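You operate a simulated robot arm through the tools that you are given. There is no shell and no other tool. Be economical: measure what you need, move in short steps, check, and stop when the job is done.

You are at the controls of a simulated robot arm. One attempt, no reset.

Task
Turn the fill hole to the sheet's angle, lock the stand and unscrew the steel plug.
Fine: lock before you unscrew; lay the plug on the long bench.

The check looks at the end state, three seconds after you hand in, the way a careful person would. Anything else that was tipped, shoved, dropped, spilled or broken makes it a failure. Flat cloth is picked up by pressing the open fingertips on it (5 to 10 N) and closing them slowly along it; thin cloth reads only 2 to 8 mm in the jaws.

Robot
A 7-joint arm with a two-finger parallel gripper on a trunk, on a base that drives. Base frame: it is fixed to the floor where the robot stands at the start and does not move with it; the origin is under the middle of the robot, x ahead of it, y to its left, z up. Units: cm, degrees, N and s.
With the tool pointing down near the work surface it reaches from about 28 to 72 cm from the robot's upright axis, wherever it stands. Its first joint turns from -166.0 to 166.0 degrees. Places, roughly: clamp lever [90, -110, 90]; heater bar [70, -170, 100]; heater dial [60, -180, 100]; heater switch [60, -180, 100]; long bench [70, -90, 90]; number five bolt [50, 10, 110]; number four bolt [50, 0, 100]; number one bolt [50, -10, 120]; number six bolt [50, 0, 120]; number three bolt [50, -10, 100]; number two bolt [50, -10, 110]; press handle [60, -70, 120]; press knob [60, -80, 110]; small coupling [60, 0, 110]; stand lever [50, -20, 90]; vice knob [40, -110, 90]. Payload 1.57 kg.
Tool frame: the origin (TCP) lies between the finger pads and is the grasp point; the fingertips stand 3 cm ahead of it; z points along the fingers, y is the line along which they close. Largest opening 8 cm; finger width 1.7, thickness 1.2; the body of the gripper, 4 by 8.2 cm, starts 8 cm behind the TCP.
Orientation is that of the tool frame in the base frame, as a unit quaternion [w, x, y, z]. With the fingers straight down and closing along the base's y, the tool's x points along the base's -x, its y along +y and its z along -z.

Tools
- The arm moves only by the tool drive_tool. Its argument "plan" is text: rows parted by semicolons, each of 6 numbers parted by spaces: the shift along the tool's x, y, z in units of 100 mm (1.0 is 100 mm), then the turn, a rotation vector about the tool's x, y, z in units of 60 degrees (1.0 is 60 degrees). In form: tx ty tz wx wy wz; .... A call has 1 to 20 rows; each row is the pose to reach, as a shift and turn from the pose commanded when the call began, along the tool's axes at that moment. "jaw" is the opening, from 0 (shut) to 1 (fully open), set as the call begins (left out, the last holds). A call with a number of a shift or a turn outside -1 to 1 is refused whole. Rows are played at 5 a second. More than 5 cm and 8.6 degrees between two rows, or a gripper value outside its range, and nothing of the call is played. A pose out of reach is approached as far as the arm can. The call stops where the force on the tool passes 40 N (or 10 N more than at its start, if that is more) or the arm is blocked; 0.2 s more then pass. Each finger travels about 7.2 cm/s and halts on what it meets, pressing with about 27 N; the grip force reading is that of the motor and also rises with nothing between the fingers. The clock runs only during rows and for 0.2 s after the last one: add rows that repeat a pose to give the fingers time. The reply holds the time, the measured pose of the TCP, the force on the tool along the base axes, the opening and the grip force, in the units named above and with some noise, with the torque about the TCP (base axes, N m) and any sound that the robot's microphone picked up.
- Cameras (640 x 400 px; columns grow to the right, rows downward): "scene" is now at [-0.37, 13.94, 142.14]; the picture's right is [-0.08, -1.00, 0.00], its down [-0.58, 0.05, -0.82] and it looks along [0.81, -0.06, -0.58] (base axes); focal length 264 px, centre (320, 200). "wrist" rides on the gripper at [7.2, -0.7, -12.2] in the tool frame; the picture's right is [0.09, 1.00, 0.00], its down [-0.84, 0.08, -0.54] and it looks along [-0.54, 0.05, 0.84] (tool axes); focal length 238 px, centre (320, 200). There is no depth. A picture from a camera that has moved, and an enlarged one, comes with that camera's place and axes in the base frame and with its lens. The place of the scene camera against the robot may be out by one fixed shift of up to 1.2 cm in any direction.
- capture(camera): a new picture of that camera. It takes no simulated time.
- slide_trunk(by): slides the trunk up (or, below 0, down) by that many cm; the arm and the scene camera ride with it, the base frame stays. It gives what a move gives, with no picture.
- roll_base(legs): drives the robot by 1 to 6 legs, each [ahead, left, turn to the left] in cm, cm and degrees, along the robot's own axes; the way and the turn of a leg run together, so that a leg with both is an arc; at most 150 cm and 180 degrees a leg. The arm and the cameras ride along, it lands a little off, and it stops where it bumps. It gives what a move gives.
- aim_head(pan, tilt): turns the head with the scene camera to pan (to the left, within 86 degrees either way) and tilt (down, from -29 to 69), counted from straight ahead of the robot. It gives what a move gives.
- inspect(camera, box): a new picture of the part [left, top, right, bottom] of that camera's present view, enlarged. It takes no simulated time.
- sign_off(): hands the job in; it is judged then, once.

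Work in short steps. Places have to be worked out from the pictures, the camera data and where the tool is seen: move nearer, look again, correct. Check each grasp and each placing, and mend what went wrong. You have 120 turns and 82 pictures in all, those below and enlarged ones among them. Open the gripper and draw the arm clear of the work before you hand the job in, unless the task says otherwise; then end with one line.

The tools are called after "Request:" as a command line: name --argument value ..., lists and objects as JSON in quotes. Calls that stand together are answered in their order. drive_tool: Moves the arm, as the interface text tells. Its arguments: {"type":"object","properties":{"plan":{"type":"string"},"jaw":{"type":"number"}},"required":["plan"]} The other tools are called the same way: slide_trunk (by) slides the trunk up or down; roll_base (legs) drives the base; aim_head (pan, tilt) turns the head that bears the scene camera; capture (camera) takes a picture; inspect (camera, box) takes an enlarged picture of a part of a camera's view; sign_off () hands the job in.

At the start:

```text
time_s: 0.0
tcp_pos: [37.59, -16.8, 99.98]
tcp_rot: [0.0, 0.0, 1.0, -0.001]
ft_force: [0.3, 0.2, 0.7]
torque: [0.0, -0.03, -0.01]
opening: 7.99
grip_force: 0.0
trunk travel left (down, up): [-7.5, 4.0]
robot x, y, heading: [0.23, -0.05, 0.1]
head pan, tilt: [-4.5, 35.4]
```

scene: 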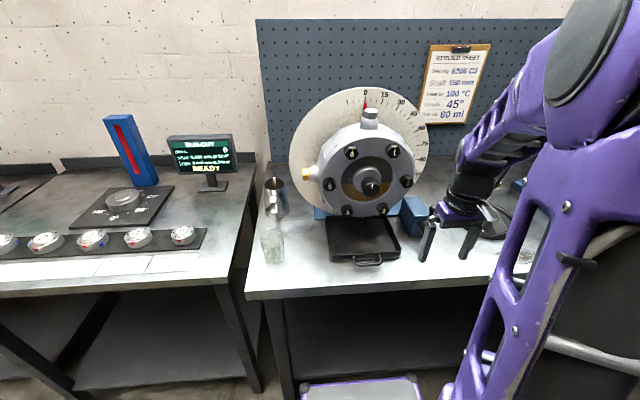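
wrist: 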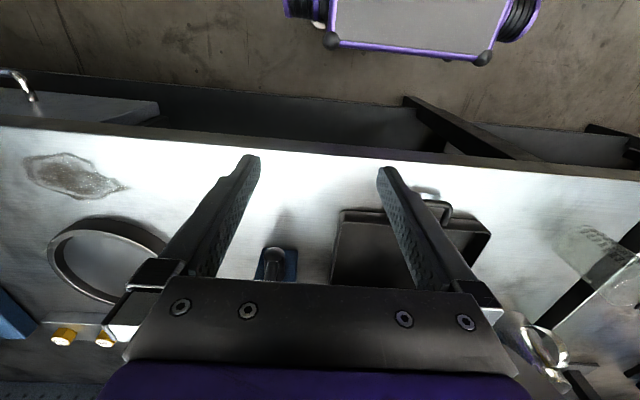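

The scene shows the gearbox on a stand, with an angle dial and a rebuild sheet. I'll enlarge both.

Request:
inspect --camera "scene" --box '[410, 30, 510, 130]'

Request:
inspect --camera "scene" --box '[260, 70, 460, 270]'

```text
4.00 times, centred on (460, 80) of scene
camera zoom: at [-0.37, 13.94, 142.14], right [-0.08, -1.0, 0.0], down [-0.58, 0.05, -0.82], along [0.81, -0.06, -0.58], focal length 1058 px, centre (-240, 680)
```

zoom: 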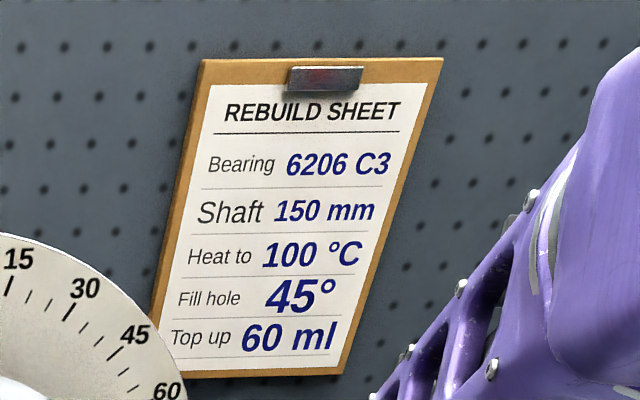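

```text
2.00 times, centred on (360, 170) of scene
camera zoom: at [-0.37, 13.94, 142.14], right [-0.08, -1.0, 0.0], down [-0.58, 0.05, -0.82], along [0.81, -0.06, -0.58], focal length 529 px, centre (240, 260)
```

zoom: 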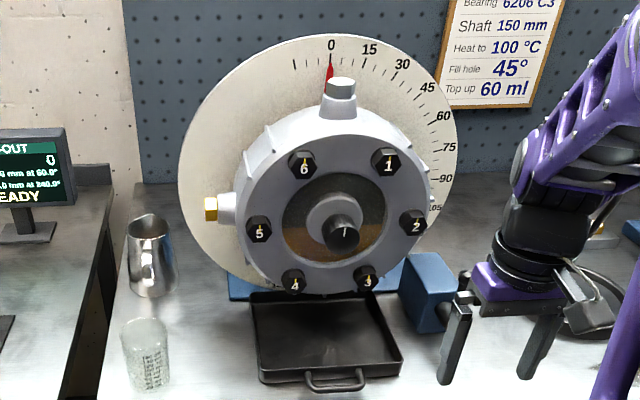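

The sheet calls for 45°, and the pointer beside the steel plug is at 0. Next I'll look at the lever next to the gripper in both views.

Request:
inspect --camera "wrist" --box '[220, 180, 480, 340]'

Request:
drive_tool --plan "0 -0.4 -0.3 0 0 0; 0 -0.8 -0.6 0 0 0; 0.3 -1.0 -0.9 0 0 0"

Request:
inspect --camera "scene" --box '[300, 150, 500, 275]'

```text
2.46 times, centred on (350, 260) of wrist
camera zoom: at [30.55, -17.36, 112.09], right [-0.09, 1.0, 0.0], down [0.84, 0.08, 0.54], along [0.54, 0.05, -0.84], focal length 587 px, centre (246, 52)
```

zoom: 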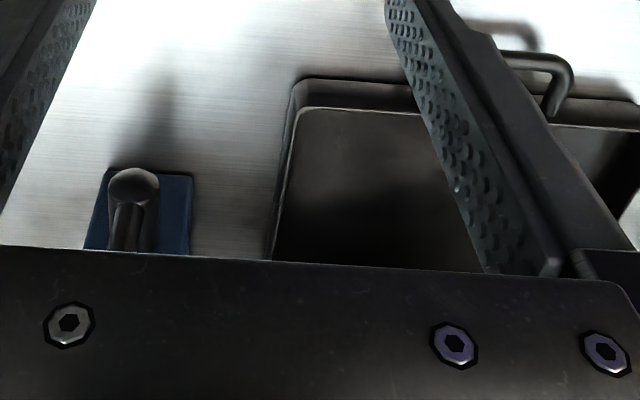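

```text
time_s: 0.8
tcp_pos: [34.65, -27.01, 108.96]
tcp_rot: [0.0, 0.0, 1.0, 0.0]
ft_force: [0.8, 0.1, -0.1]
torque: [-0.02, 0.01, -0.02]
opening: 8.0
grip_force: 0.0
trunk travel left (down, up): [-7.5, 4.0]
robot x, y, heading: [-0.18, 0.21, -0.2]
head pan, tilt: [-4.5, 35.4]
```

```text
3.20 times, centred on (400, 212) of scene
camera zoom: at [-0.34, 13.94, 142.14], right [-0.08, -1.0, 0.0], down [-0.58, 0.05, -0.82], along [0.81, -0.06, -0.58], focal length 846 px, centre (64, 160)
```

zoom: 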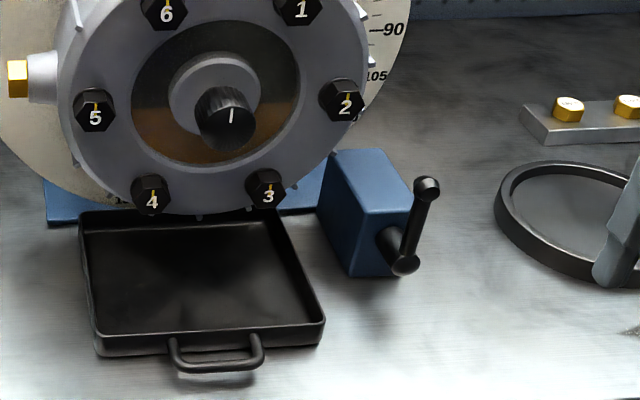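

The lever stands upright, with its pivot near (54, -21, 89.5). I'll zoom in for markings and check the dial.

Request:
inspect --camera "scene" --box '[390, 180, 450, 240]'

Request:
capture --camera "scene"

Request:
inspect --camera "scene" --box '[320, 80, 420, 150]'

```text
6.67 times, centred on (420, 210) of scene
camera zoom: at [-0.34, 13.94, 142.14], right [-0.08, -1.0, 0.0], down [-0.58, 0.05, -0.82], along [0.81, -0.06, -0.58], focal length 1763 px, centre (-347, 133)
```

zoom: 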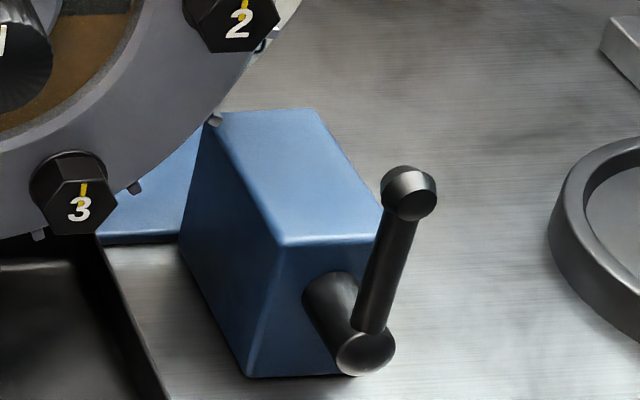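

```text
74 pictures are left
camera scene: at [-0.34, 13.94, 142.14], right [-0.08, -1.0, 0.0], down [-0.58, 0.05, -0.82], along [0.81, -0.06, -0.58], focal length 264 px, centre (320, 200)
```

scene: 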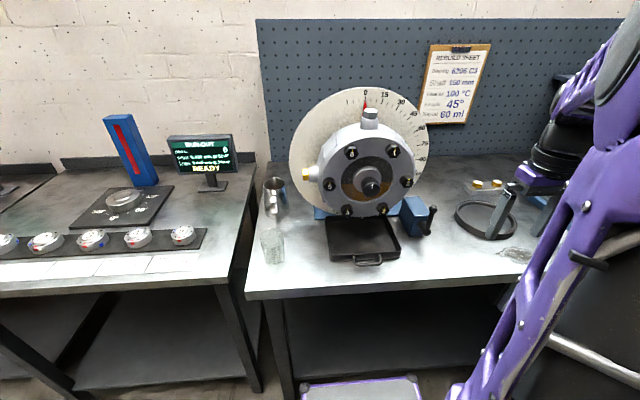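

```text
5.71 times, centred on (370, 115) of scene
camera zoom: at [-0.34, 13.94, 142.14], right [-0.08, -1.0, 0.0], down [-0.58, 0.05, -0.82], along [0.81, -0.06, -0.58], focal length 1511 px, centre (34, 686)
```

zoom: 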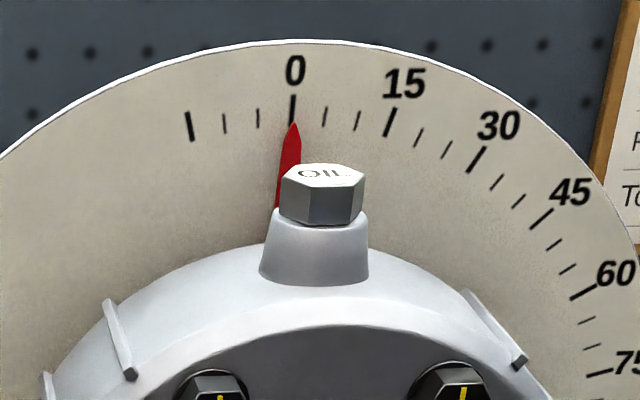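

The steel OIL plug is on top, near (55, -1, 124). I'll raise the arm and bring it over the plug so the wrist camera can see it.

Request:
drive_tool --plan "0 0 -0.4 0 0 0; 0 0 -0.8 0 0 0; 0 0.2 -1 0 0 0; 0 0.6 -1 0 0 0; 0 1.0 -1 0 0 0"

Request:
drive_tool --plan "0 0.3 -0.4 0 0 0; 0 0.6 -0.8 0 0 0; 0 0.9 -1 0 0 0; -0.4 1 -1 0 0 0; -0.8 1 -1 0 0 0; -1 1 -1 0 0 0"

Request:
capture --camera "wrist"

```text
time_s: 2.0
tcp_pos: [34.83, -16.47, 118.63]
tcp_rot: [-0.006, -0.001, 1.0, 0.001]
ft_force: [-0.3, -0.1, 0.2]
torque: [-0.01, -0.01, 0.02]
opening: 8.02
grip_force: 0.1
trunk travel left (down, up): [-7.5, 4.0]
robot x, y, heading: [0.32, 0.21, 0.1]
head pan, tilt: [-4.5, 35.4]
```

```text
time_s: 3.4
tcp_pos: [44.7, -6.51, 129.12]
tcp_rot: [0.0, 0.0, 1.0, 0.0]
ft_force: [-0.3, 0.2, -0.2]
torque: [-0.02, 0.0, 0.02]
opening: 8.01
grip_force: 0.0
trunk travel left (down, up): [-7.5, 4.0]
robot x, y, heading: [0.17, 0.03, -0.1]
head pan, tilt: [-4.5, 35.4]
```

```text
72 pictures are left
camera wrist: at [37.62, -7.2, 141.17], right [-0.09, 1.0, 0.0], down [0.84, 0.08, 0.54], along [0.54, 0.05, -0.84], focal length 238 px, centre (320, 200)
```

wrist: 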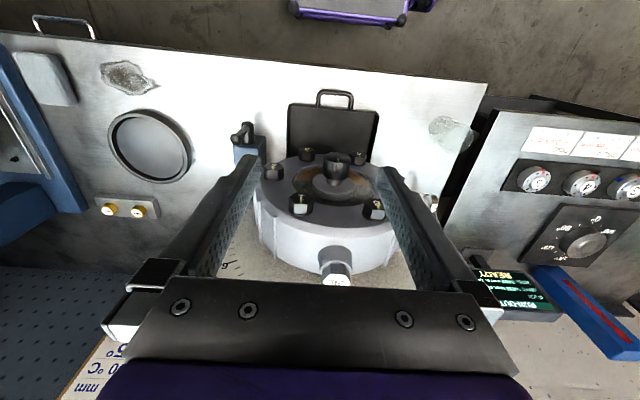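

The plug shows just ahead of the gripper body. I'll enlarge it for a better bearing.

Request:
inspect --camera "wrist" --box '[240, 150, 440, 290]'

```text
2.86 times, centred on (340, 220) of wrist
camera zoom: at [37.62, -7.2, 141.17], right [-0.09, 1.0, 0.0], down [0.84, 0.08, 0.54], along [0.54, 0.05, -0.84], focal length 681 px, centre (263, 143)
```

zoom: 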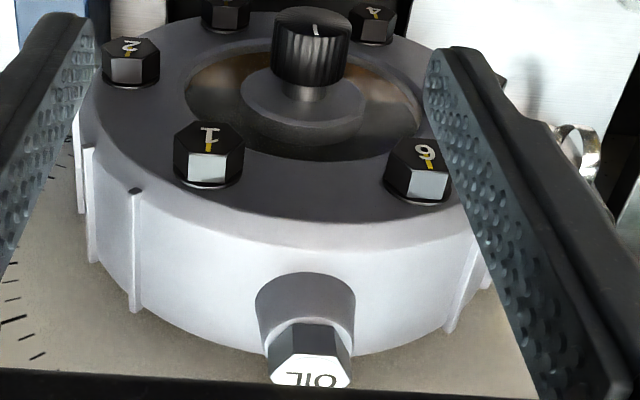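

Estimate: plug top near (60, -2.8, 122.5). I'll rise 5 cm and move forward to look from more directly above.

Request:
drive_tool --plan "0 0 -0.45 0 0 0; -0.4 0.2 -0.45 0 0 0; -0.8 0.35 -0.45 0 0 0; -1 0.35 -0.45 0 0 0"

Request:
capture --camera "wrist"

```text
time_s: 4.4
tcp_pos: [51.78, -3.02, 132.17]
tcp_rot: [0.002, 0.0, 1.0, 0.0]
ft_force: [0.3, -0.3, 0.5]
torque: [0.01, 0.0, -0.02]
opening: 7.99
grip_force: 0.1
out of reach, approached as far as the arm can: row 3, 4
trunk travel left (down, up): [-7.5, 4.0]
robot x, y, heading: [-0.14, -0.2, 0.0]
head pan, tilt: [-4.5, 35.4]
```

```text
70 pictures are left
camera wrist: at [44.61, -3.67, 144.1], right [-0.09, 1.0, 0.0], down [0.84, 0.08, 0.54], along [0.54, 0.05, -0.84], focal length 238 px, centre (320, 200)
```

wrist: 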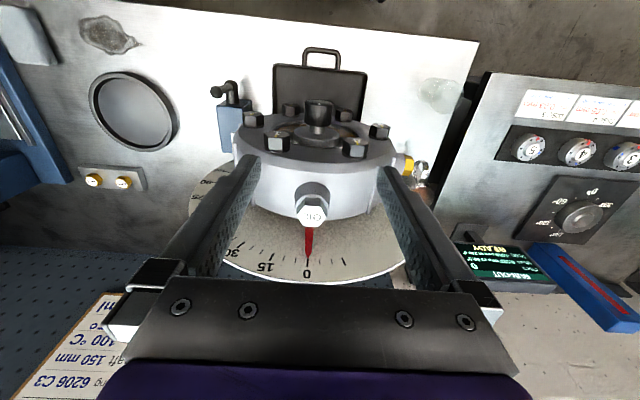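

Triangulating gives the plug top at about (60.1, -3.1, 122.9), with the axis at z≈107 and the dial at x≈66. I'm at the reach limit, so I'll raise the trunk and drive 10 cm ahead. The base front stays short of the bench edge.

Request:
slide_trunk --by 4

Request:
roll_base --legs '[[9, 0, 0]]'

Request:
capture --camera "wrist"

```text
time_s: 5.2
tcp_pos: [51.81, -3.12, 136.0]
tcp_rot: [0.001, 0.0, 1.0, 0.0]
ft_force: [0.4, 0.4, 0.8]
torque: [-0.03, 0.04, -0.01]
opening: 8.0
grip_force: 0.1
trunk travel left (down, up): [-11.5, 0.0]
robot x, y, heading: [0.03, -0.14, -0.2]
head pan, tilt: [-4.5, 35.4]
```

```text
time_s: 6.3
tcp_pos: [60.91, -3.05, 135.8]
tcp_rot: [0.001, 0.001, 1.0, 0.0]
ft_force: [0.0, -0.4, -0.5]
torque: [-0.01, 0.02, -0.03]
opening: 8.03
grip_force: 0.0
trunk travel left (down, up): [-11.5, 0.0]
robot x, y, heading: [9.08, 0.44, -0.2]
head pan, tilt: [-4.5, 35.4]
```

```text
69 pictures are left
camera wrist: at [53.64, -3.75, 148.07], right [-0.09, 1.0, 0.0], down [0.84, 0.08, 0.54], along [0.54, 0.05, -0.84], focal length 238 px, centre (320, 200)
```

wrist: 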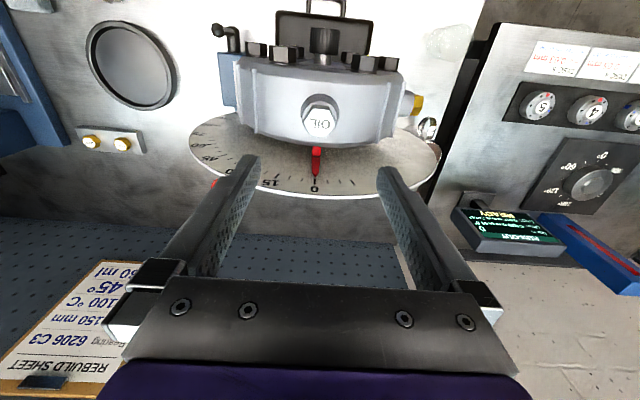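

This view agrees: the plug is at (60.0, -3.2). I'll zoom in on the hex orientation.

Request:
inspect --camera "wrist" --box '[270, 85, 370, 155]'

```text
5.71 times, centred on (320, 120) of wrist
camera zoom: at [53.64, -3.75, 148.07], right [-0.09, 1.0, 0.0], down [0.84, 0.08, 0.54], along [0.54, 0.05, -0.84], focal length 1362 px, centre (320, 657)
```

zoom: 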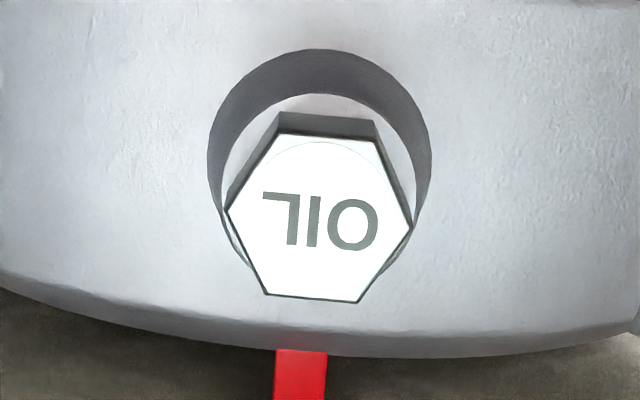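

The hex corners lie along y; it is about 2.9 cm across flats and the neck is about 4 cm. I'll come down over it to grip the neck for turning the housing.

Request:
drive_tool --plan "0.04 -0.01 0.4 0 0 0; 0.08 -0.01 0.8 0 0 0; 0.08 -0.01 1 0 0 0"

Request:
drive_tool --plan "0 0 0.2 0 0 0; 0 0 0.3 0 0 0"

Request:
capture --camera "wrist"

Request:
inspect --camera "scene" --box '[240, 30, 500, 230]'

```text
time_s: 7.1
tcp_pos: [60.08, -3.15, 125.9]
tcp_rot: [0.001, 0.001, 1.0, -0.001]
ft_force: [0.0, 0.2, 0.2]
torque: [0.01, 0.01, 0.01]
opening: 8.01
grip_force: 0.1
trunk travel left (down, up): [-11.5, 0.0]
robot x, y, heading: [8.88, -0.22, -0.1]
head pan, tilt: [-4.5, 35.4]
```

```text
time_s: 7.7
tcp_pos: [60.22, -3.02, 123.12]
tcp_rot: [0.001, 0.001, 1.0, -0.001]
ft_force: [0.6, -0.8, 0.0]
torque: [0.0, 0.01, 0.0]
opening: 8.0
grip_force: 0.0
trunk travel left (down, up): [-11.5, 0.0]
robot x, y, heading: [8.74, 0.15, -0.4]
head pan, tilt: [-4.5, 35.4]
```

```text
67 pictures are left
camera wrist: at [52.91, -3.62, 135.1], right [-0.09, 1.0, 0.0], down [0.84, 0.08, 0.54], along [0.54, 0.05, -0.84], focal length 238 px, centre (320, 200)
```

wrist: 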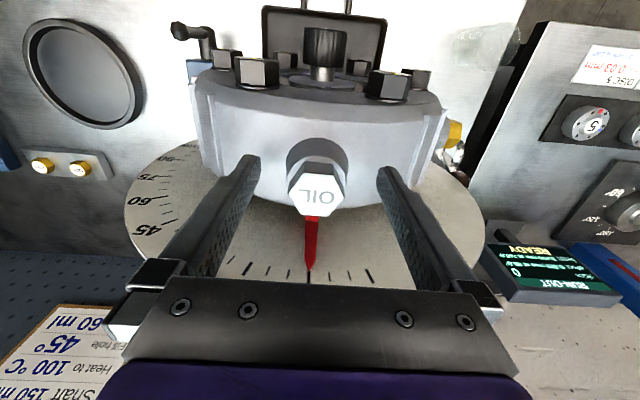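

```text
2.00 times, centred on (370, 130) of scene
camera zoom: at [8.64, 13.94, 146.14], right [-0.08, -1.0, 0.0], down [-0.58, 0.05, -0.82], along [0.81, -0.06, -0.58], focal length 529 px, centre (220, 340)
```

zoom: 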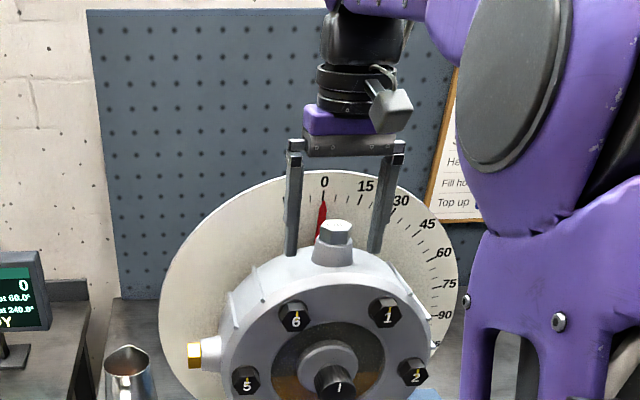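

The fingers straddle the neck centrally. I'll lower 0.5 cm and close.

Request:
drive_tool --plan "0 0 0.05 0 0 0"

Request:
drive_tool --plan "0 0 0 0 0 0; 0 0 0 0 0 0; 0 0 0 0 0 0; 0 0 0 0 0 0" --jaw 0

Request:
inspect --camera "wrist" --box '[220, 100, 420, 240]'

```text
time_s: 8.1
tcp_pos: [60.12, -3.0, 122.49]
tcp_rot: [0.001, 0.001, 1.0, 0.0]
ft_force: [-0.1, 0.0, 1.3]
torque: [0.01, 0.02, -0.02]
opening: 8.01
grip_force: 0.0
trunk travel left (down, up): [-11.5, 0.0]
robot x, y, heading: [8.92, 0.2, 0.1]
head pan, tilt: [-4.5, 35.4]
```

```text
time_s: 9.1
tcp_pos: [60.09, -3.13, 122.49]
tcp_rot: [0.001, 0.001, 1.0, 0.0]
ft_force: [-0.2, -3.5, -0.1]
torque: [-0.51, -0.19, -0.05]
opening: 3.89
grip_force: 44.3
trunk travel left (down, up): [-11.5, 0.0]
robot x, y, heading: [9.13, -0.17, -0.2]
head pan, tilt: [-4.5, 35.4]
```

```text
2.86 times, centred on (320, 170) of wrist
camera zoom: at [52.91, -3.76, 134.63], right [-0.09, 1.0, 0.0], down [0.84, 0.08, 0.54], along [0.54, 0.05, -0.84], focal length 681 px, centre (320, 286)
```

zoom: 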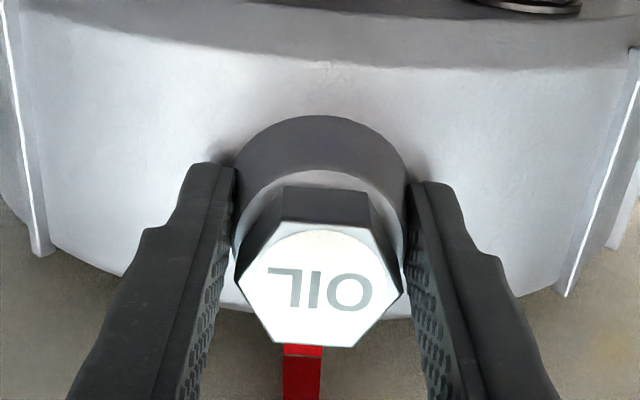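

The neck is gripped at 3.9 cm. I'll turn the housing a trial 10° clockwise along the arc (R≈15.6).

Request:
drive_tool --plan "0 -0.068 0.0015 -0.0417 0 0; 0 -0.136 0.006 -0.0833 0 0; 0 -0.204 0.0133 -0.125 0 0; 0 -0.271 0.0237 -0.1667 0 0"

Request:
inspect --camera "scene" --box '[300, 100, 440, 200]'

```text
time_s: 9.9
tcp_pos: [60.16, -3.53, 122.36]
tcp_rot: [0.0, -0.009, 0.998, 0.066]
ft_force: [-0.3, 10.6, 1.1]
torque: [-0.03, 0.0, -0.01]
opening: 4.12
grip_force: 44.4
trunk travel left (down, up): [-11.5, 0.0]
robot x, y, heading: [9.06, -0.09, 0.0]
head pan, tilt: [-4.5, 35.4]
stopped in row 3: the force on the tool passed its limit at 45 N (the readings are from after the stop); the commanded pose is now the measured one
```

```text
4.00 times, centred on (370, 150) of scene
camera zoom: at [8.58, 14.16, 146.13], right [-0.08, -1.0, 0.0], down [-0.58, 0.04, -0.82], along [0.81, -0.06, -0.58], focal length 1058 px, centre (120, 400)
```

zoom: 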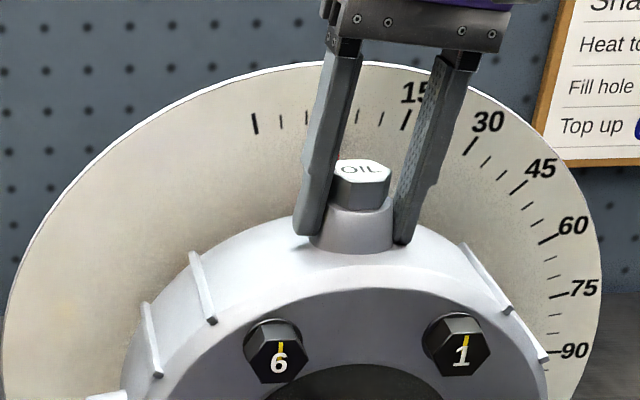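

The force passed its limit with almost no housing motion: the clamp may be locked already, or the turn may be heavily damped. I'll try a slow tangential push to tell which.

Request:
drive_tool --plan "0 -0.005 0 0 0 0; 0 -0.01 0 0 0 0; 0 -0.015 0 0 0 0; 0 -0.02 0 0 0 0; 0 -0.025 0 0 0 0; 0 -0.03 0 0 0 0; 0 -0.035 0 0 0 0; 0 -0.04 0 0 0 0; 0 -0.045 0 0 0 0; 0 -0.05 0 0 0 0; 0 -0.055 0 0 0 0; 0 -0.06 0 0 0 0; 0 -0.06 0 0 0 0; 0 -0.06 0 0 0 0"

Request:
inspect --camera "scene" --box '[300, 100, 440, 200]'

```text
time_s: 12.5
tcp_pos: [60.1, -3.51, 122.53]
tcp_rot: [0.001, -0.012, 0.998, 0.069]
ft_force: [-1.2, 8.4, 5.6]
torque: [0.03, 0.4, -0.08]
opening: 4.13
grip_force: 44.6
trunk travel left (down, up): [-11.5, 0.0]
robot x, y, heading: [8.82, -0.07, 0.1]
head pan, tilt: [-4.5, 35.4]
stopped in row 12: the force on the tool passed its limit at 40 N (the readings are from after the stop); the commanded pose is now the measured one
```

```text
4.00 times, centred on (370, 150) of scene
camera zoom: at [8.55, 14.15, 146.11], right [-0.08, -1.0, 0.0], down [-0.58, 0.04, -0.82], along [0.81, -0.06, -0.58], focal length 1058 px, centre (120, 400)
```

zoom: 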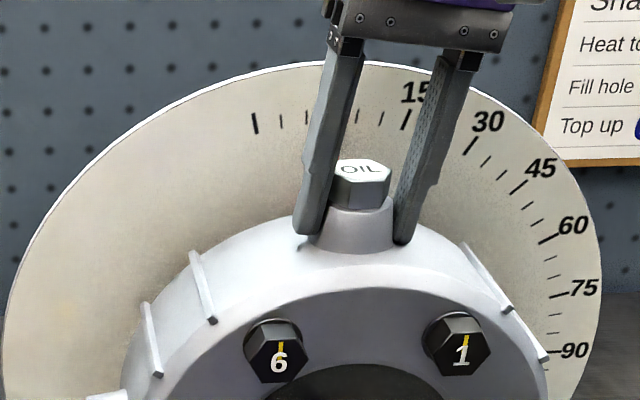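

There is no motion at a steady 40 N, so the upright lever must be the locked state. I'll release and rise clear, then go and see to the lever.

Request:
drive_tool --plan "0 0 0 0 0 0; 0 0 0 0 0 0; 0 0 0 0 0 0; 0 0 -0.4 0 0 0; 0 0 -0.8 0.066 0 0; 0 0 -0.8 0.132 0 0" --jaw 1

Request:
inspect --camera "scene" --box '[300, 80, 460, 180]'

```text
time_s: 13.9
tcp_pos: [60.2, -4.93, 130.41]
tcp_rot: [0.0, -0.01, 1.0, -0.001]
ft_force: [1.4, 0.7, 0.3]
torque: [0.06, -0.04, 0.0]
opening: 8.01
grip_force: 0.0
trunk travel left (down, up): [-11.5, 0.0]
robot x, y, heading: [9.1, 0.25, -0.1]
head pan, tilt: [-4.5, 35.4]
```

```text
4.00 times, centred on (380, 130) of scene
camera zoom: at [8.6, 14.01, 146.14], right [-0.08, -1.0, 0.0], down [-0.58, 0.04, -0.82], along [0.81, -0.06, -0.58], focal length 1058 px, centre (80, 480)
```

zoom: 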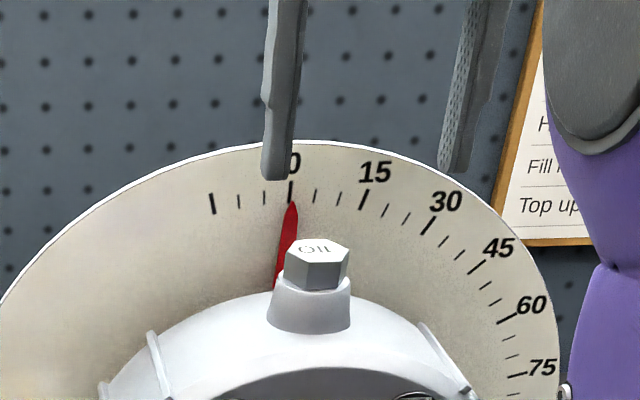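

The housing is still at 0, so nothing was disturbed. I'll move above the lever and look down at it.

Request:
drive_tool --plan "0.3 -0.4 0 0 0 0; 0.6 -0.8 0 0 0 0; 0.6 -1 0 0 0 0"

Request:
drive_tool --plan "0 -0.3 0.3 0 0 0; 0 -0.63 0.6 0 0 0; 0 -0.63 1 0 0 0"

Request:
drive_tool --plan "0 0 0.4 0 0 0; 0 0 0.8 0 0 0; 0 0 1 0 0 0"

Request:
capture --camera "wrist"

Request:
capture --camera "scene"

```text
time_s: 14.7
tcp_pos: [54.49, -15.07, 130.62]
tcp_rot: [0.002, -0.01, 1.0, -0.001]
ft_force: [0.6, 0.3, 0.2]
torque: [0.01, 0.0, -0.03]
opening: 7.99
grip_force: 0.0
trunk travel left (down, up): [-11.5, 0.0]
robot x, y, heading: [9.15, -0.09, 0.1]
head pan, tilt: [-4.5, 35.4]
```

```text
time_s: 15.5
tcp_pos: [54.55, -21.34, 120.62]
tcp_rot: [0.002, -0.01, 1.0, -0.001]
ft_force: [-0.6, 0.0, 0.8]
torque: [0.01, 0.03, -0.01]
opening: 8.01
grip_force: 0.0
trunk travel left (down, up): [-11.5, 0.0]
robot x, y, heading: [9.09, 0.26, 0.4]
head pan, tilt: [-4.5, 35.4]
```

```text
time_s: 16.3
tcp_pos: [54.58, -21.37, 110.39]
tcp_rot: [0.003, -0.011, 1.0, -0.001]
ft_force: [0.1, -0.1, 0.5]
torque: [-0.01, 0.0, 0.0]
opening: 7.98
grip_force: 0.1
trunk travel left (down, up): [-11.5, 0.0]
robot x, y, heading: [8.75, -0.06, 0.3]
head pan, tilt: [-4.5, 35.4]
```

```text
61 pictures are left
camera wrist: at [47.4, -22.15, 122.48], right [-0.11, 0.99, 0.0], down [0.83, 0.09, 0.54], along [0.54, 0.06, -0.84], focal length 238 px, centre (320, 200)
```

wrist: 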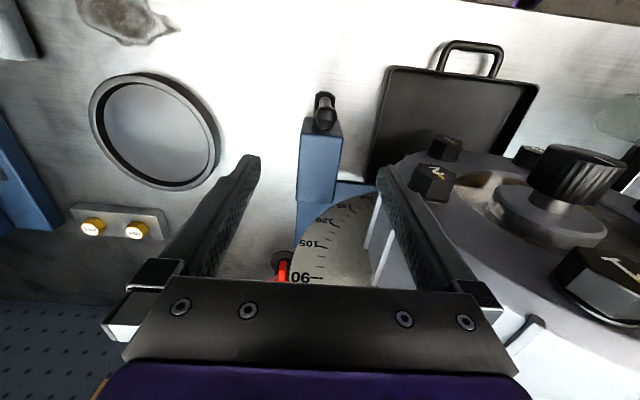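

```text
60 pictures are left
camera scene: at [8.6, 14.01, 146.14], right [-0.08, -1.0, 0.0], down [-0.58, 0.04, -0.82], along [0.81, -0.06, -0.58], focal length 264 px, centre (320, 200)
```

scene: 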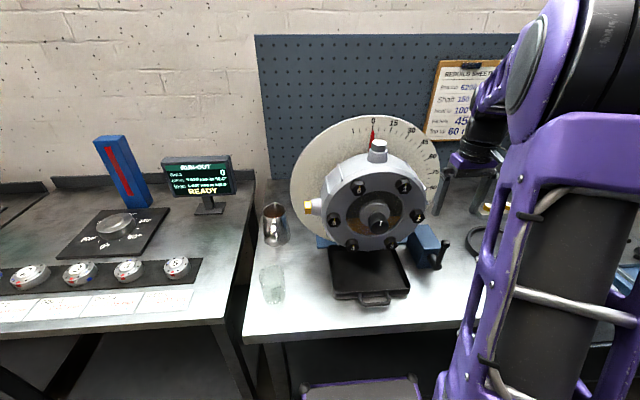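

Something red shows behind the dial near 90. I'll enlarge that and the lever.

Request:
inspect --camera "wrist" --box '[255, 80, 395, 285]'

Request:
inspect --camera "scene" --box '[390, 200, 490, 290]'

```text
1.95 times, centred on (325, 182) of wrist
camera zoom: at [47.4, -22.15, 122.48], right [-0.11, 0.99, 0.0], down [0.83, 0.09, 0.54], along [0.54, 0.06, -0.84], focal length 465 px, centre (310, 234)
```

zoom: 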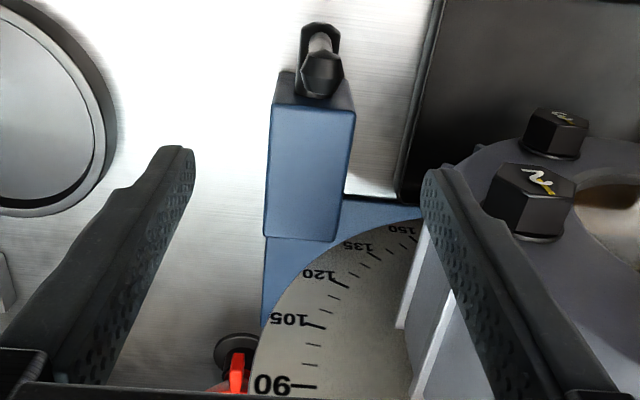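

```text
4.44 times, centred on (440, 245) of scene
camera zoom: at [8.6, 14.01, 146.14], right [-0.08, -1.0, 0.0], down [-0.58, 0.04, -0.82], along [0.81, -0.06, -0.58], focal length 1175 px, centre (-213, 0)
```

zoom: 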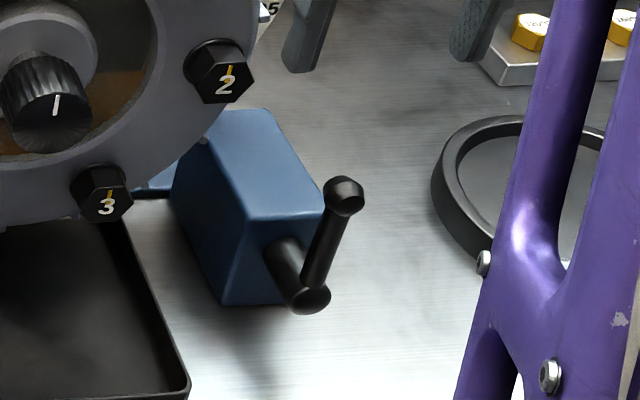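

The lever stands at x≈53.4, y≈-20.8. I'll half-close the jaw and come down straddling the rod.

Request:
drive_tool --plan "0.05 0.02 0.1 0 0 0; 0.11 0.055 0.3 0 0 0; 0.11 0.055 0.6 0 0 0; 0.11 0.055 0.9 0 0 0" --jaw 0.5

Request:
drive_tool --plan "0 0 0.2 0 0 0; 0 0 0.45 0 0 0"

Request:
capture --camera "wrist"

Request:
inspect --camera "scene" --box '[390, 200, 490, 290]'

```text
time_s: 17.3
tcp_pos: [53.36, -21.0, 101.3]
tcp_rot: [0.002, -0.009, 1.0, 0.0]
ft_force: [0.0, 0.0, 0.8]
torque: [0.0, -0.02, -0.05]
opening: 3.99
grip_force: 0.0
trunk travel left (down, up): [-11.5, 0.0]
robot x, y, heading: [9.13, 0.02, 0.1]
head pan, tilt: [-4.5, 35.4]
```

```text
time_s: 17.9
tcp_pos: [53.42, -21.11, 96.82]
tcp_rot: [0.002, -0.01, 1.0, -0.001]
ft_force: [-0.9, 0.4, -0.9]
torque: [-0.02, 0.0, -0.02]
opening: 4.0
grip_force: 0.1
trunk travel left (down, up): [-11.5, 0.0]
robot x, y, heading: [9.16, 0.04, 0.2]
head pan, tilt: [-4.5, 35.4]
```

```text
57 pictures are left
camera wrist: at [46.22, -21.79, 108.83], right [-0.11, 0.99, 0.0], down [0.83, 0.09, 0.54], along [0.54, 0.06, -0.84], focal length 238 px, centre (320, 200)
```

wrist: 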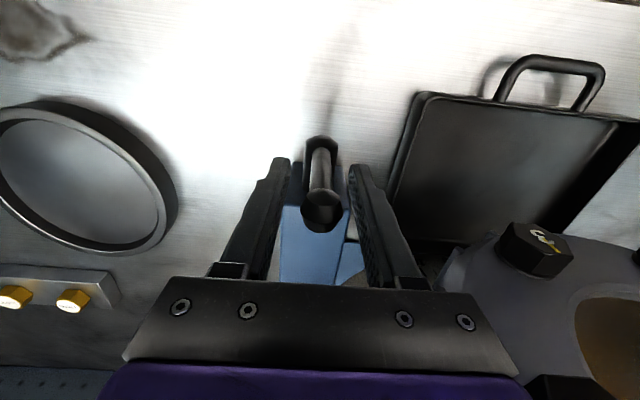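

```text
4.44 times, centred on (440, 245) of scene
camera zoom: at [8.6, 14.01, 146.14], right [-0.08, -1.0, 0.0], down [-0.58, 0.04, -0.82], along [0.81, -0.06, -0.58], focal length 1175 px, centre (-213, 0)
```

zoom: 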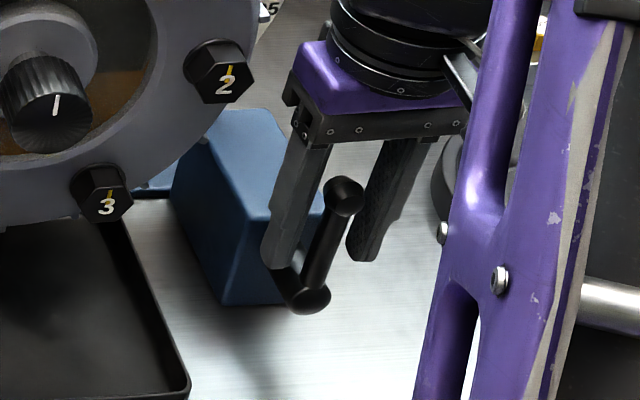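

The rod is between the fingers. I'll push slowly toward -y (right) and watch the force.

Request:
drive_tool --plan "0 -0.03 0 0 0 0; 0 -0.06 0 0 0 0; 0 -0.09 0 0 0 0; 0 -0.11 0 0 0 0; 0 -0.13 0 0 0 0; 0 -0.15 0 0 0 0; 0 -0.17 0 0 0 0; 0 -0.19 0 0 0 0; 0 -0.21 0 0 0 0; 0 -0.23 0 0 0 0; 0 -0.25 0 0 0 0"

Request:
inspect --camera "scene" --box '[390, 200, 490, 290]'

```text
time_s: 20.3
tcp_pos: [53.5, -23.06, 96.93]
tcp_rot: [0.001, -0.011, 1.0, -0.001]
ft_force: [-2.0, 25.3, -6.7]
torque: [-0.78, -0.21, -0.04]
opening: 6.2
grip_force: 12.1
trunk travel left (down, up): [-11.5, 0.0]
robot x, y, heading: [9.33, 0.13, -0.1]
head pan, tilt: [-4.5, 35.4]
```

```text
4.44 times, centred on (440, 245) of scene
camera zoom: at [8.61, 14.23, 146.11], right [-0.08, -1.0, 0.0], down [-0.58, 0.04, -0.82], along [0.81, -0.06, -0.58], focal length 1175 px, centre (-213, 0)
```

zoom: 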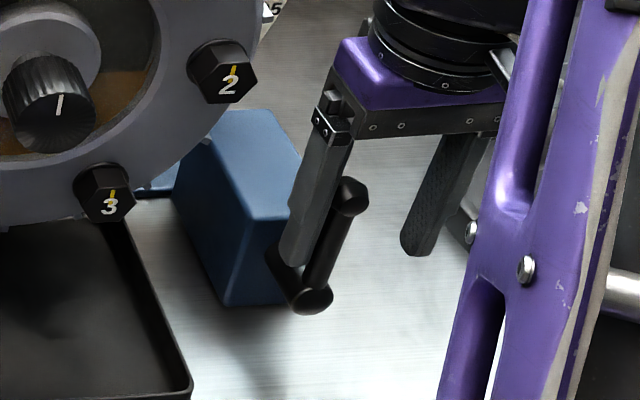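

To the right the lever is against its stop: 25 N pushed the finger open instead. It must unlock to the left, where a vertical gripper would crowd the bolts. I'll back off, rise and pitch the tool 45° forward.

Request:
drive_tool --plan "0 0.2 0 0 0 0; 0 0.2 -0.4 0 0 0; 0 0.2 -0.8 0 0 0; 0.3 0.2 -0.9 0 0 0; 0.6 0.0 -0.9 0 0 0; 0.8 -0.1 -0.9 0 0 0"

Request:
drive_tool --plan "0 0 0 0 -0.125 0; 0 0 0 0 -0.25 0; 0 0 0 0 -0.375 0; 0 0 0 0 -0.5 0; 0 0 0 0 -0.625 0; 0 0 0 0 -0.75 0; 0 0 0 0 -0.75 0" --jaw 0

Request:
capture --camera "wrist"

Request:
inspect --camera "scene" --box '[340, 160, 540, 290]'

```text
time_s: 21.7
tcp_pos: [45.25, -24.53, 105.91]
tcp_rot: [0.002, -0.01, 1.0, -0.001]
ft_force: [0.4, -0.4, 0.2]
torque: [-0.01, -0.02, -0.01]
opening: 3.99
grip_force: 0.0
trunk travel left (down, up): [-11.5, 0.0]
robot x, y, heading: [8.83, 0.18, 0.1]
head pan, tilt: [-4.5, 35.4]
```

```text
time_s: 23.3
tcp_pos: [45.52, -24.59, 105.81]
tcp_rot: [0.384, -0.008, 0.923, 0.002]
ft_force: [0.2, 0.5, 0.2]
torque: [0.01, -0.02, -0.01]
opening: 0.01
grip_force: 21.0
trunk travel left (down, up): [-11.5, 0.0]
robot x, y, heading: [8.97, -0.15, 0.3]
head pan, tilt: [-4.5, 35.4]
```

```text
54 pictures are left
camera wrist: at [31.8, -25.52, 109.18], right [-0.08, 0.99, -0.07], down [0.2, 0.08, 0.98], along [0.98, 0.07, -0.21], focal length 238 px, centre (320, 200)
```

wrist: 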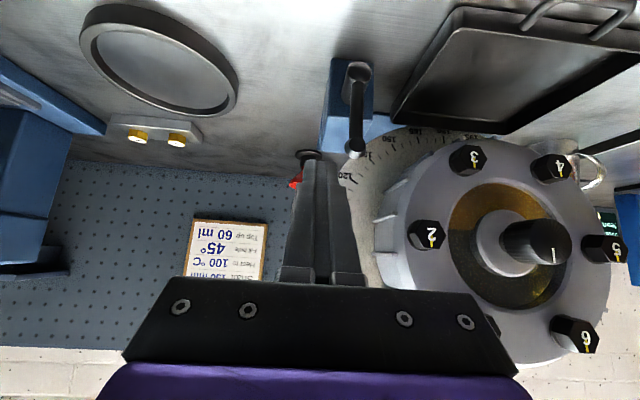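

```text
3.08 times, centred on (440, 225) of scene
camera zoom: at [8.6, 14.0, 146.14], right [-0.08, -1.0, 0.0], down [-0.58, 0.04, -0.82], along [0.81, -0.06, -0.58], focal length 814 px, centre (-49, 123)
```

zoom: 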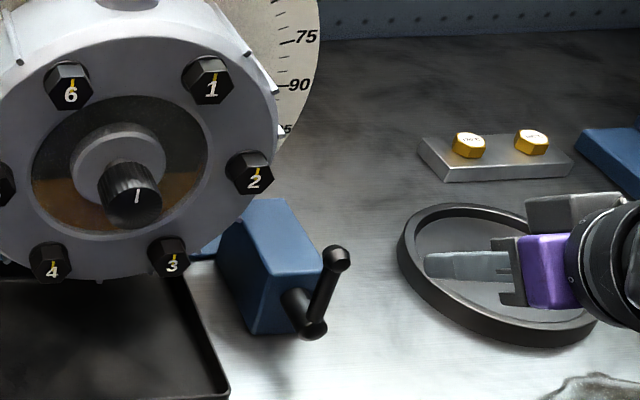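

The tool is pitched 45°, closed, to the right of the lever. I'll bring the fingertips beside the rod on its right side, at about z 95.

Request:
drive_tool --plan "0.16 0.0 0.4 0 0 0; 0.16 0.05 0.8 0 0 0; 0.16 0.05 0.9 0 0 0"

Request:
drive_tool --plan "0 0.03 0.15 0 0 0; 0 0.03 0.27 0 0 0"

Request:
inspect --camera "scene" --box '[390, 200, 490, 290]'

Request:
capture --camera "wrist"

```text
time_s: 24.1
tcp_pos: [50.66, -24.18, 98.24]
tcp_rot: [0.384, -0.009, 0.923, 0.003]
ft_force: [0.5, -0.8, -0.4]
torque: [0.0, 0.01, 0.01]
opening: 0.0
grip_force: 21.9
trunk travel left (down, up): [-11.5, 0.0]
robot x, y, heading: [9.01, 0.34, 0.0]
head pan, tilt: [-4.5, 35.4]
```

```text
time_s: 24.7
tcp_pos: [52.62, -23.68, 96.57]
tcp_rot: [0.384, -0.01, 0.923, 0.003]
ft_force: [0.0, -0.3, -0.3]
torque: [-0.02, 0.02, -0.02]
opening: 0.0
grip_force: 21.2
trunk travel left (down, up): [-11.5, 0.0]
robot x, y, heading: [8.83, 0.53, -0.1]
head pan, tilt: [-4.5, 35.4]
```

```text
4.44 times, centred on (440, 245) of scene
camera zoom: at [8.6, 14.01, 146.14], right [-0.08, -1.0, 0.0], down [-0.58, 0.04, -0.82], along [0.81, -0.06, -0.58], focal length 1175 px, centre (-213, 0)
```

zoom: 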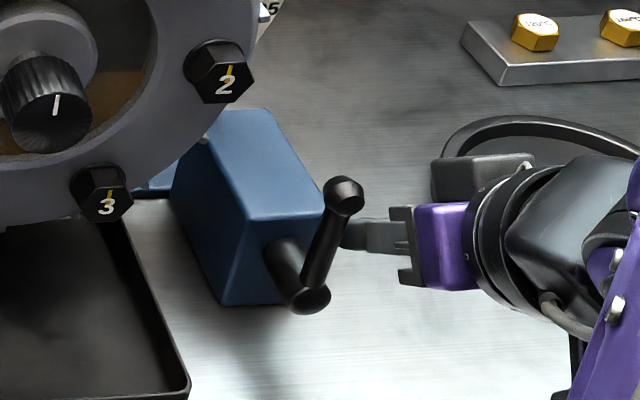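

```text
51 pictures are left
camera wrist: at [38.89, -24.59, 99.87], right [-0.08, 0.99, -0.07], down [0.2, 0.08, 0.98], along [0.98, 0.07, -0.21], focal length 238 px, centre (320, 200)
```

wrist: 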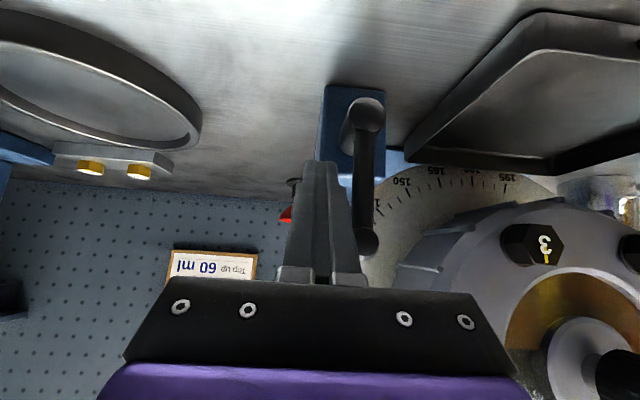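

The finger lies beside the upper half of the rod. I'll push toward +y slowly.

Request:
drive_tool --plan "0 0.04 0 0 0 0; 0 0.08 0 0 0 0; 0 0.1 0 0 0 0; 0 0.12 0 0 0 0; 0 0.14 0 0 0 0; 0 0.16 0 0 0 0; 0 0.18 0 0 0 0; 0 0.2 0 0 0 0; 0 0.22 0 0 0 0; 0 0.24 0 0 0 0; 0 0.26 0 0 0 0"

Request:
capture --camera "wrist"

```text
time_s: 27.1
tcp_pos: [52.63, -20.97, 96.45]
tcp_rot: [0.384, -0.011, 0.923, 0.004]
ft_force: [1.6, -1.4, -1.1]
torque: [-0.01, -0.06, -0.03]
opening: 0.0
grip_force: 21.5
trunk travel left (down, up): [-11.5, 0.0]
robot x, y, heading: [8.8, 0.41, -0.0]
head pan, tilt: [-4.5, 35.4]
```

```text
50 pictures are left
camera wrist: at [38.94, -21.93, 99.84], right [-0.09, 0.99, -0.07], down [0.2, 0.08, 0.98], along [0.98, 0.07, -0.21], focal length 238 px, centre (320, 200)
```

wrist: 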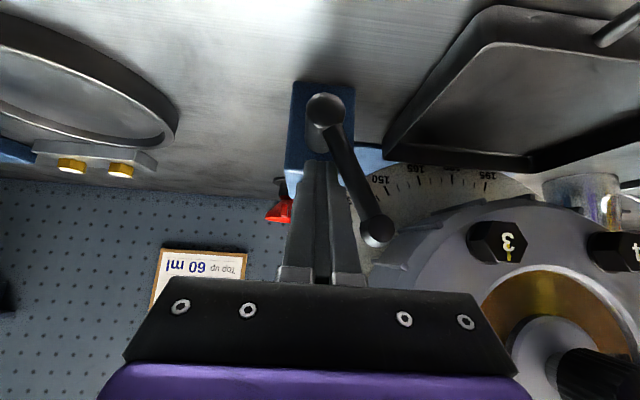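

The lever swings freely to the left. I'll keep following its arc to the far stop.

Request:
drive_tool --plan "0 0.08 0 0 0 0; 0.005 0.16 0.005 0 0 0; 0.015 0.24 0.015 0 0 0; 0.03 0.34 0.03 0 0 0; 0.07 0.42 0.07 0 0 0; 0.11 0.48 0.11 0 0 0; 0.15 0.53 0.15 0 0 0; 0.19 0.56 0.19 0 0 0"

Request:
capture --camera "wrist"

Request:
inspect --camera "scene" --box '[340, 180, 480, 290]'

```text
time_s: 28.8
tcp_pos: [52.86, -16.38, 94.89]
tcp_rot: [0.392, -0.005, 0.92, -0.001]
ft_force: [2.6, -0.8, 4.6]
torque: [0.05, -0.1, -0.01]
opening: 0.0
grip_force: 20.9
trunk travel left (down, up): [-11.5, 0.0]
robot x, y, heading: [9.16, 0.09, -0.2]
head pan, tilt: [-4.5, 35.4]
stopped in row 8: the force on the tool passed its limit at 45 N (the readings are from after the stop); the commanded pose is now the measured one
```

```text
49 pictures are left
camera wrist: at [39.07, -17.15, 98.05], right [-0.07, 0.99, -0.07], down [0.19, 0.08, 0.98], along [0.98, 0.06, -0.19], focal length 238 px, centre (320, 200)
```

wrist: 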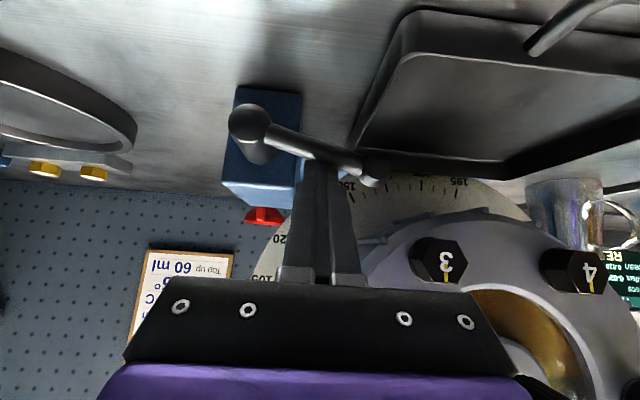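

```text
3.64 times, centred on (410, 235) of scene
camera zoom: at [8.62, 13.98, 146.11], right [-0.08, -1.0, 0.0], down [-0.58, 0.05, -0.82], along [0.81, -0.06, -0.58], focal length 962 px, centre (-7, 73)
```

zoom: 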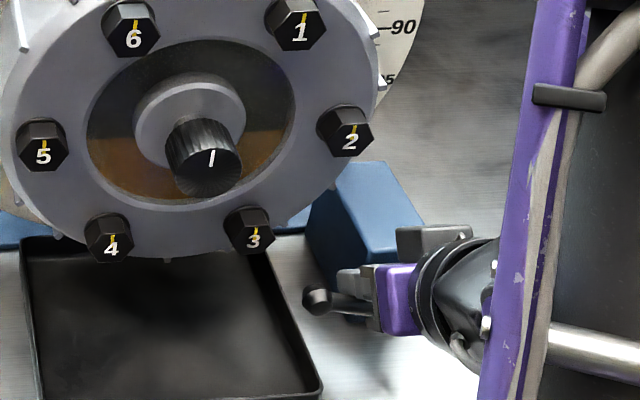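

The lever hit its far stop about 70° to the left. I'll withdraw, rise, and pitch the tool back to vertical.

Request:
drive_tool --plan "0 -0.03 -0.4 0 0 0; 0 -0.03 -0.8 0 0 0"

Request:
drive_tool --plan "-0.3 0 -0.3 0 0 0; -0.6 0 -0.6 0 0 0; -0.9 0 -0.9 0 0 0"

Request:
drive_tool --plan "0 0 0 0 0.125 0; 0 0 0 0 0.25 0; 0 0 0 0 0.375 0; 0 0 0 0 0.5 0; 0 0 0 0 0.625 0; 0 0 0 0 0.766 0" --jaw 1

Request:
inspect --camera "scene" --box '[340, 180, 480, 290]'

```text
time_s: 29.4
tcp_pos: [47.3, -17.05, 100.57]
tcp_rot: [0.39, -0.006, 0.921, 0.001]
ft_force: [0.0, -0.4, -0.4]
torque: [0.05, 0.0, 0.0]
opening: 0.01
grip_force: 21.8
out of reach, approached as far as the arm can: row 2
trunk travel left (down, up): [-11.5, 0.0]
robot x, y, heading: [8.86, 0.05, 0.2]
head pan, tilt: [-4.5, 35.4]
```

```text
time_s: 30.1
tcp_pos: [46.91, -17.06, 111.15]
tcp_rot: [0.366, 0.001, 0.931, 0.005]
ft_force: [-0.2, 0.6, -0.3]
torque: [-0.01, -0.04, 0.0]
opening: 0.01
grip_force: 20.8
trunk travel left (down, up): [-11.5, 0.0]
robot x, y, heading: [8.99, -0.23, -0.1]
head pan, tilt: [-4.5, 35.4]
```

```text
time_s: 31.6
tcp_pos: [47.03, -16.87, 113.26]
tcp_rot: [0.0, -0.004, 1.0, -0.004]
ft_force: [-0.7, 0.4, 0.1]
torque: [-0.02, -0.03, 0.05]
opening: 8.0
grip_force: 0.0
trunk travel left (down, up): [-11.5, 0.0]
robot x, y, heading: [8.75, -0.14, -0.0]
head pan, tilt: [-4.5, 35.4]
```

```text
3.64 times, centred on (410, 235) of scene
camera zoom: at [8.61, 13.97, 146.14], right [-0.08, -1.0, 0.0], down [-0.58, 0.05, -0.82], along [0.81, -0.06, -0.58], focal length 962 px, centre (-7, 73)
```

zoom: 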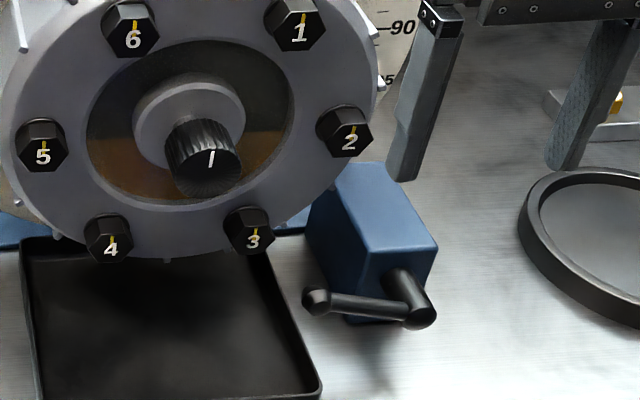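

The lever now lies about horizontal to the left. I'll go back over the plug neck.

Request:
drive_tool --plan "0 0 -0.45 0 0 0; 0 0 -0.9 0 0 0; 0 0.2 -1 0 0 0; 0 0.5 -1 0 0 0"

Request:
drive_tool --plan "0 0 -0.45 0 0 0; 0 0 -0.9 0 0 0; -0.4 0.3 -0.9 0 0 0; -0.7 0.6 -0.9 0 0 0; -1 0.88 -0.9 0 0 0"

Request:
drive_tool --plan "-0.31 0 0 0 0 0; -0.31 0 0 0 0 0"

Request:
capture --camera "wrist"

```text
time_s: 32.5
tcp_pos: [47.01, -11.79, 123.19]
tcp_rot: [0.0, -0.005, 1.0, -0.003]
ft_force: [-0.2, 0.6, 0.1]
torque: [-0.02, 0.01, 0.01]
opening: 8.0
grip_force: 0.1
trunk travel left (down, up): [-11.5, 0.0]
robot x, y, heading: [9.21, -0.28, 0.1]
head pan, tilt: [-4.5, 35.4]
```

```text
time_s: 33.8
tcp_pos: [56.9, -2.99, 132.21]
tcp_rot: [0.0, -0.004, 1.0, -0.003]
ft_force: [0.3, 0.0, 0.3]
torque: [0.0, -0.02, -0.01]
opening: 8.01
grip_force: 0.0
trunk travel left (down, up): [-11.5, 0.0]
robot x, y, heading: [8.79, 0.17, 0.1]
head pan, tilt: [-4.5, 35.4]
```

```text
time_s: 34.4
tcp_pos: [60.07, -2.87, 132.2]
tcp_rot: [0.001, -0.004, 1.0, -0.003]
ft_force: [0.4, 0.8, 0.0]
torque: [0.01, 0.01, -0.01]
opening: 7.98
grip_force: 0.0
trunk travel left (down, up): [-11.5, 0.0]
robot x, y, heading: [8.91, -0.02, 0.0]
head pan, tilt: [-4.5, 35.4]
```

```text
46 pictures are left
camera wrist: at [52.89, -3.5, 144.25], right [-0.1, 0.99, -0.01], down [0.84, 0.09, 0.54], along [0.54, 0.05, -0.84], focal length 238 px, centre (320, 200)
```

wrist: 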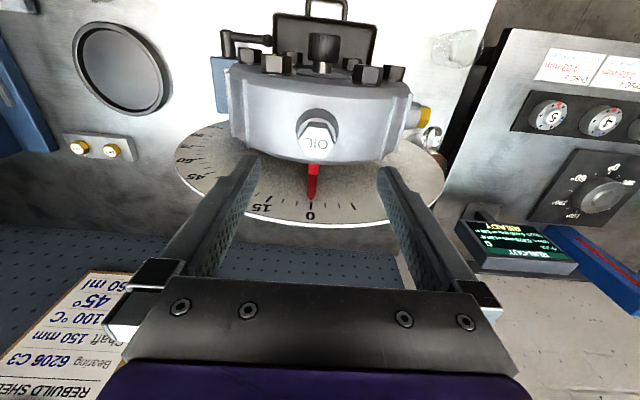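

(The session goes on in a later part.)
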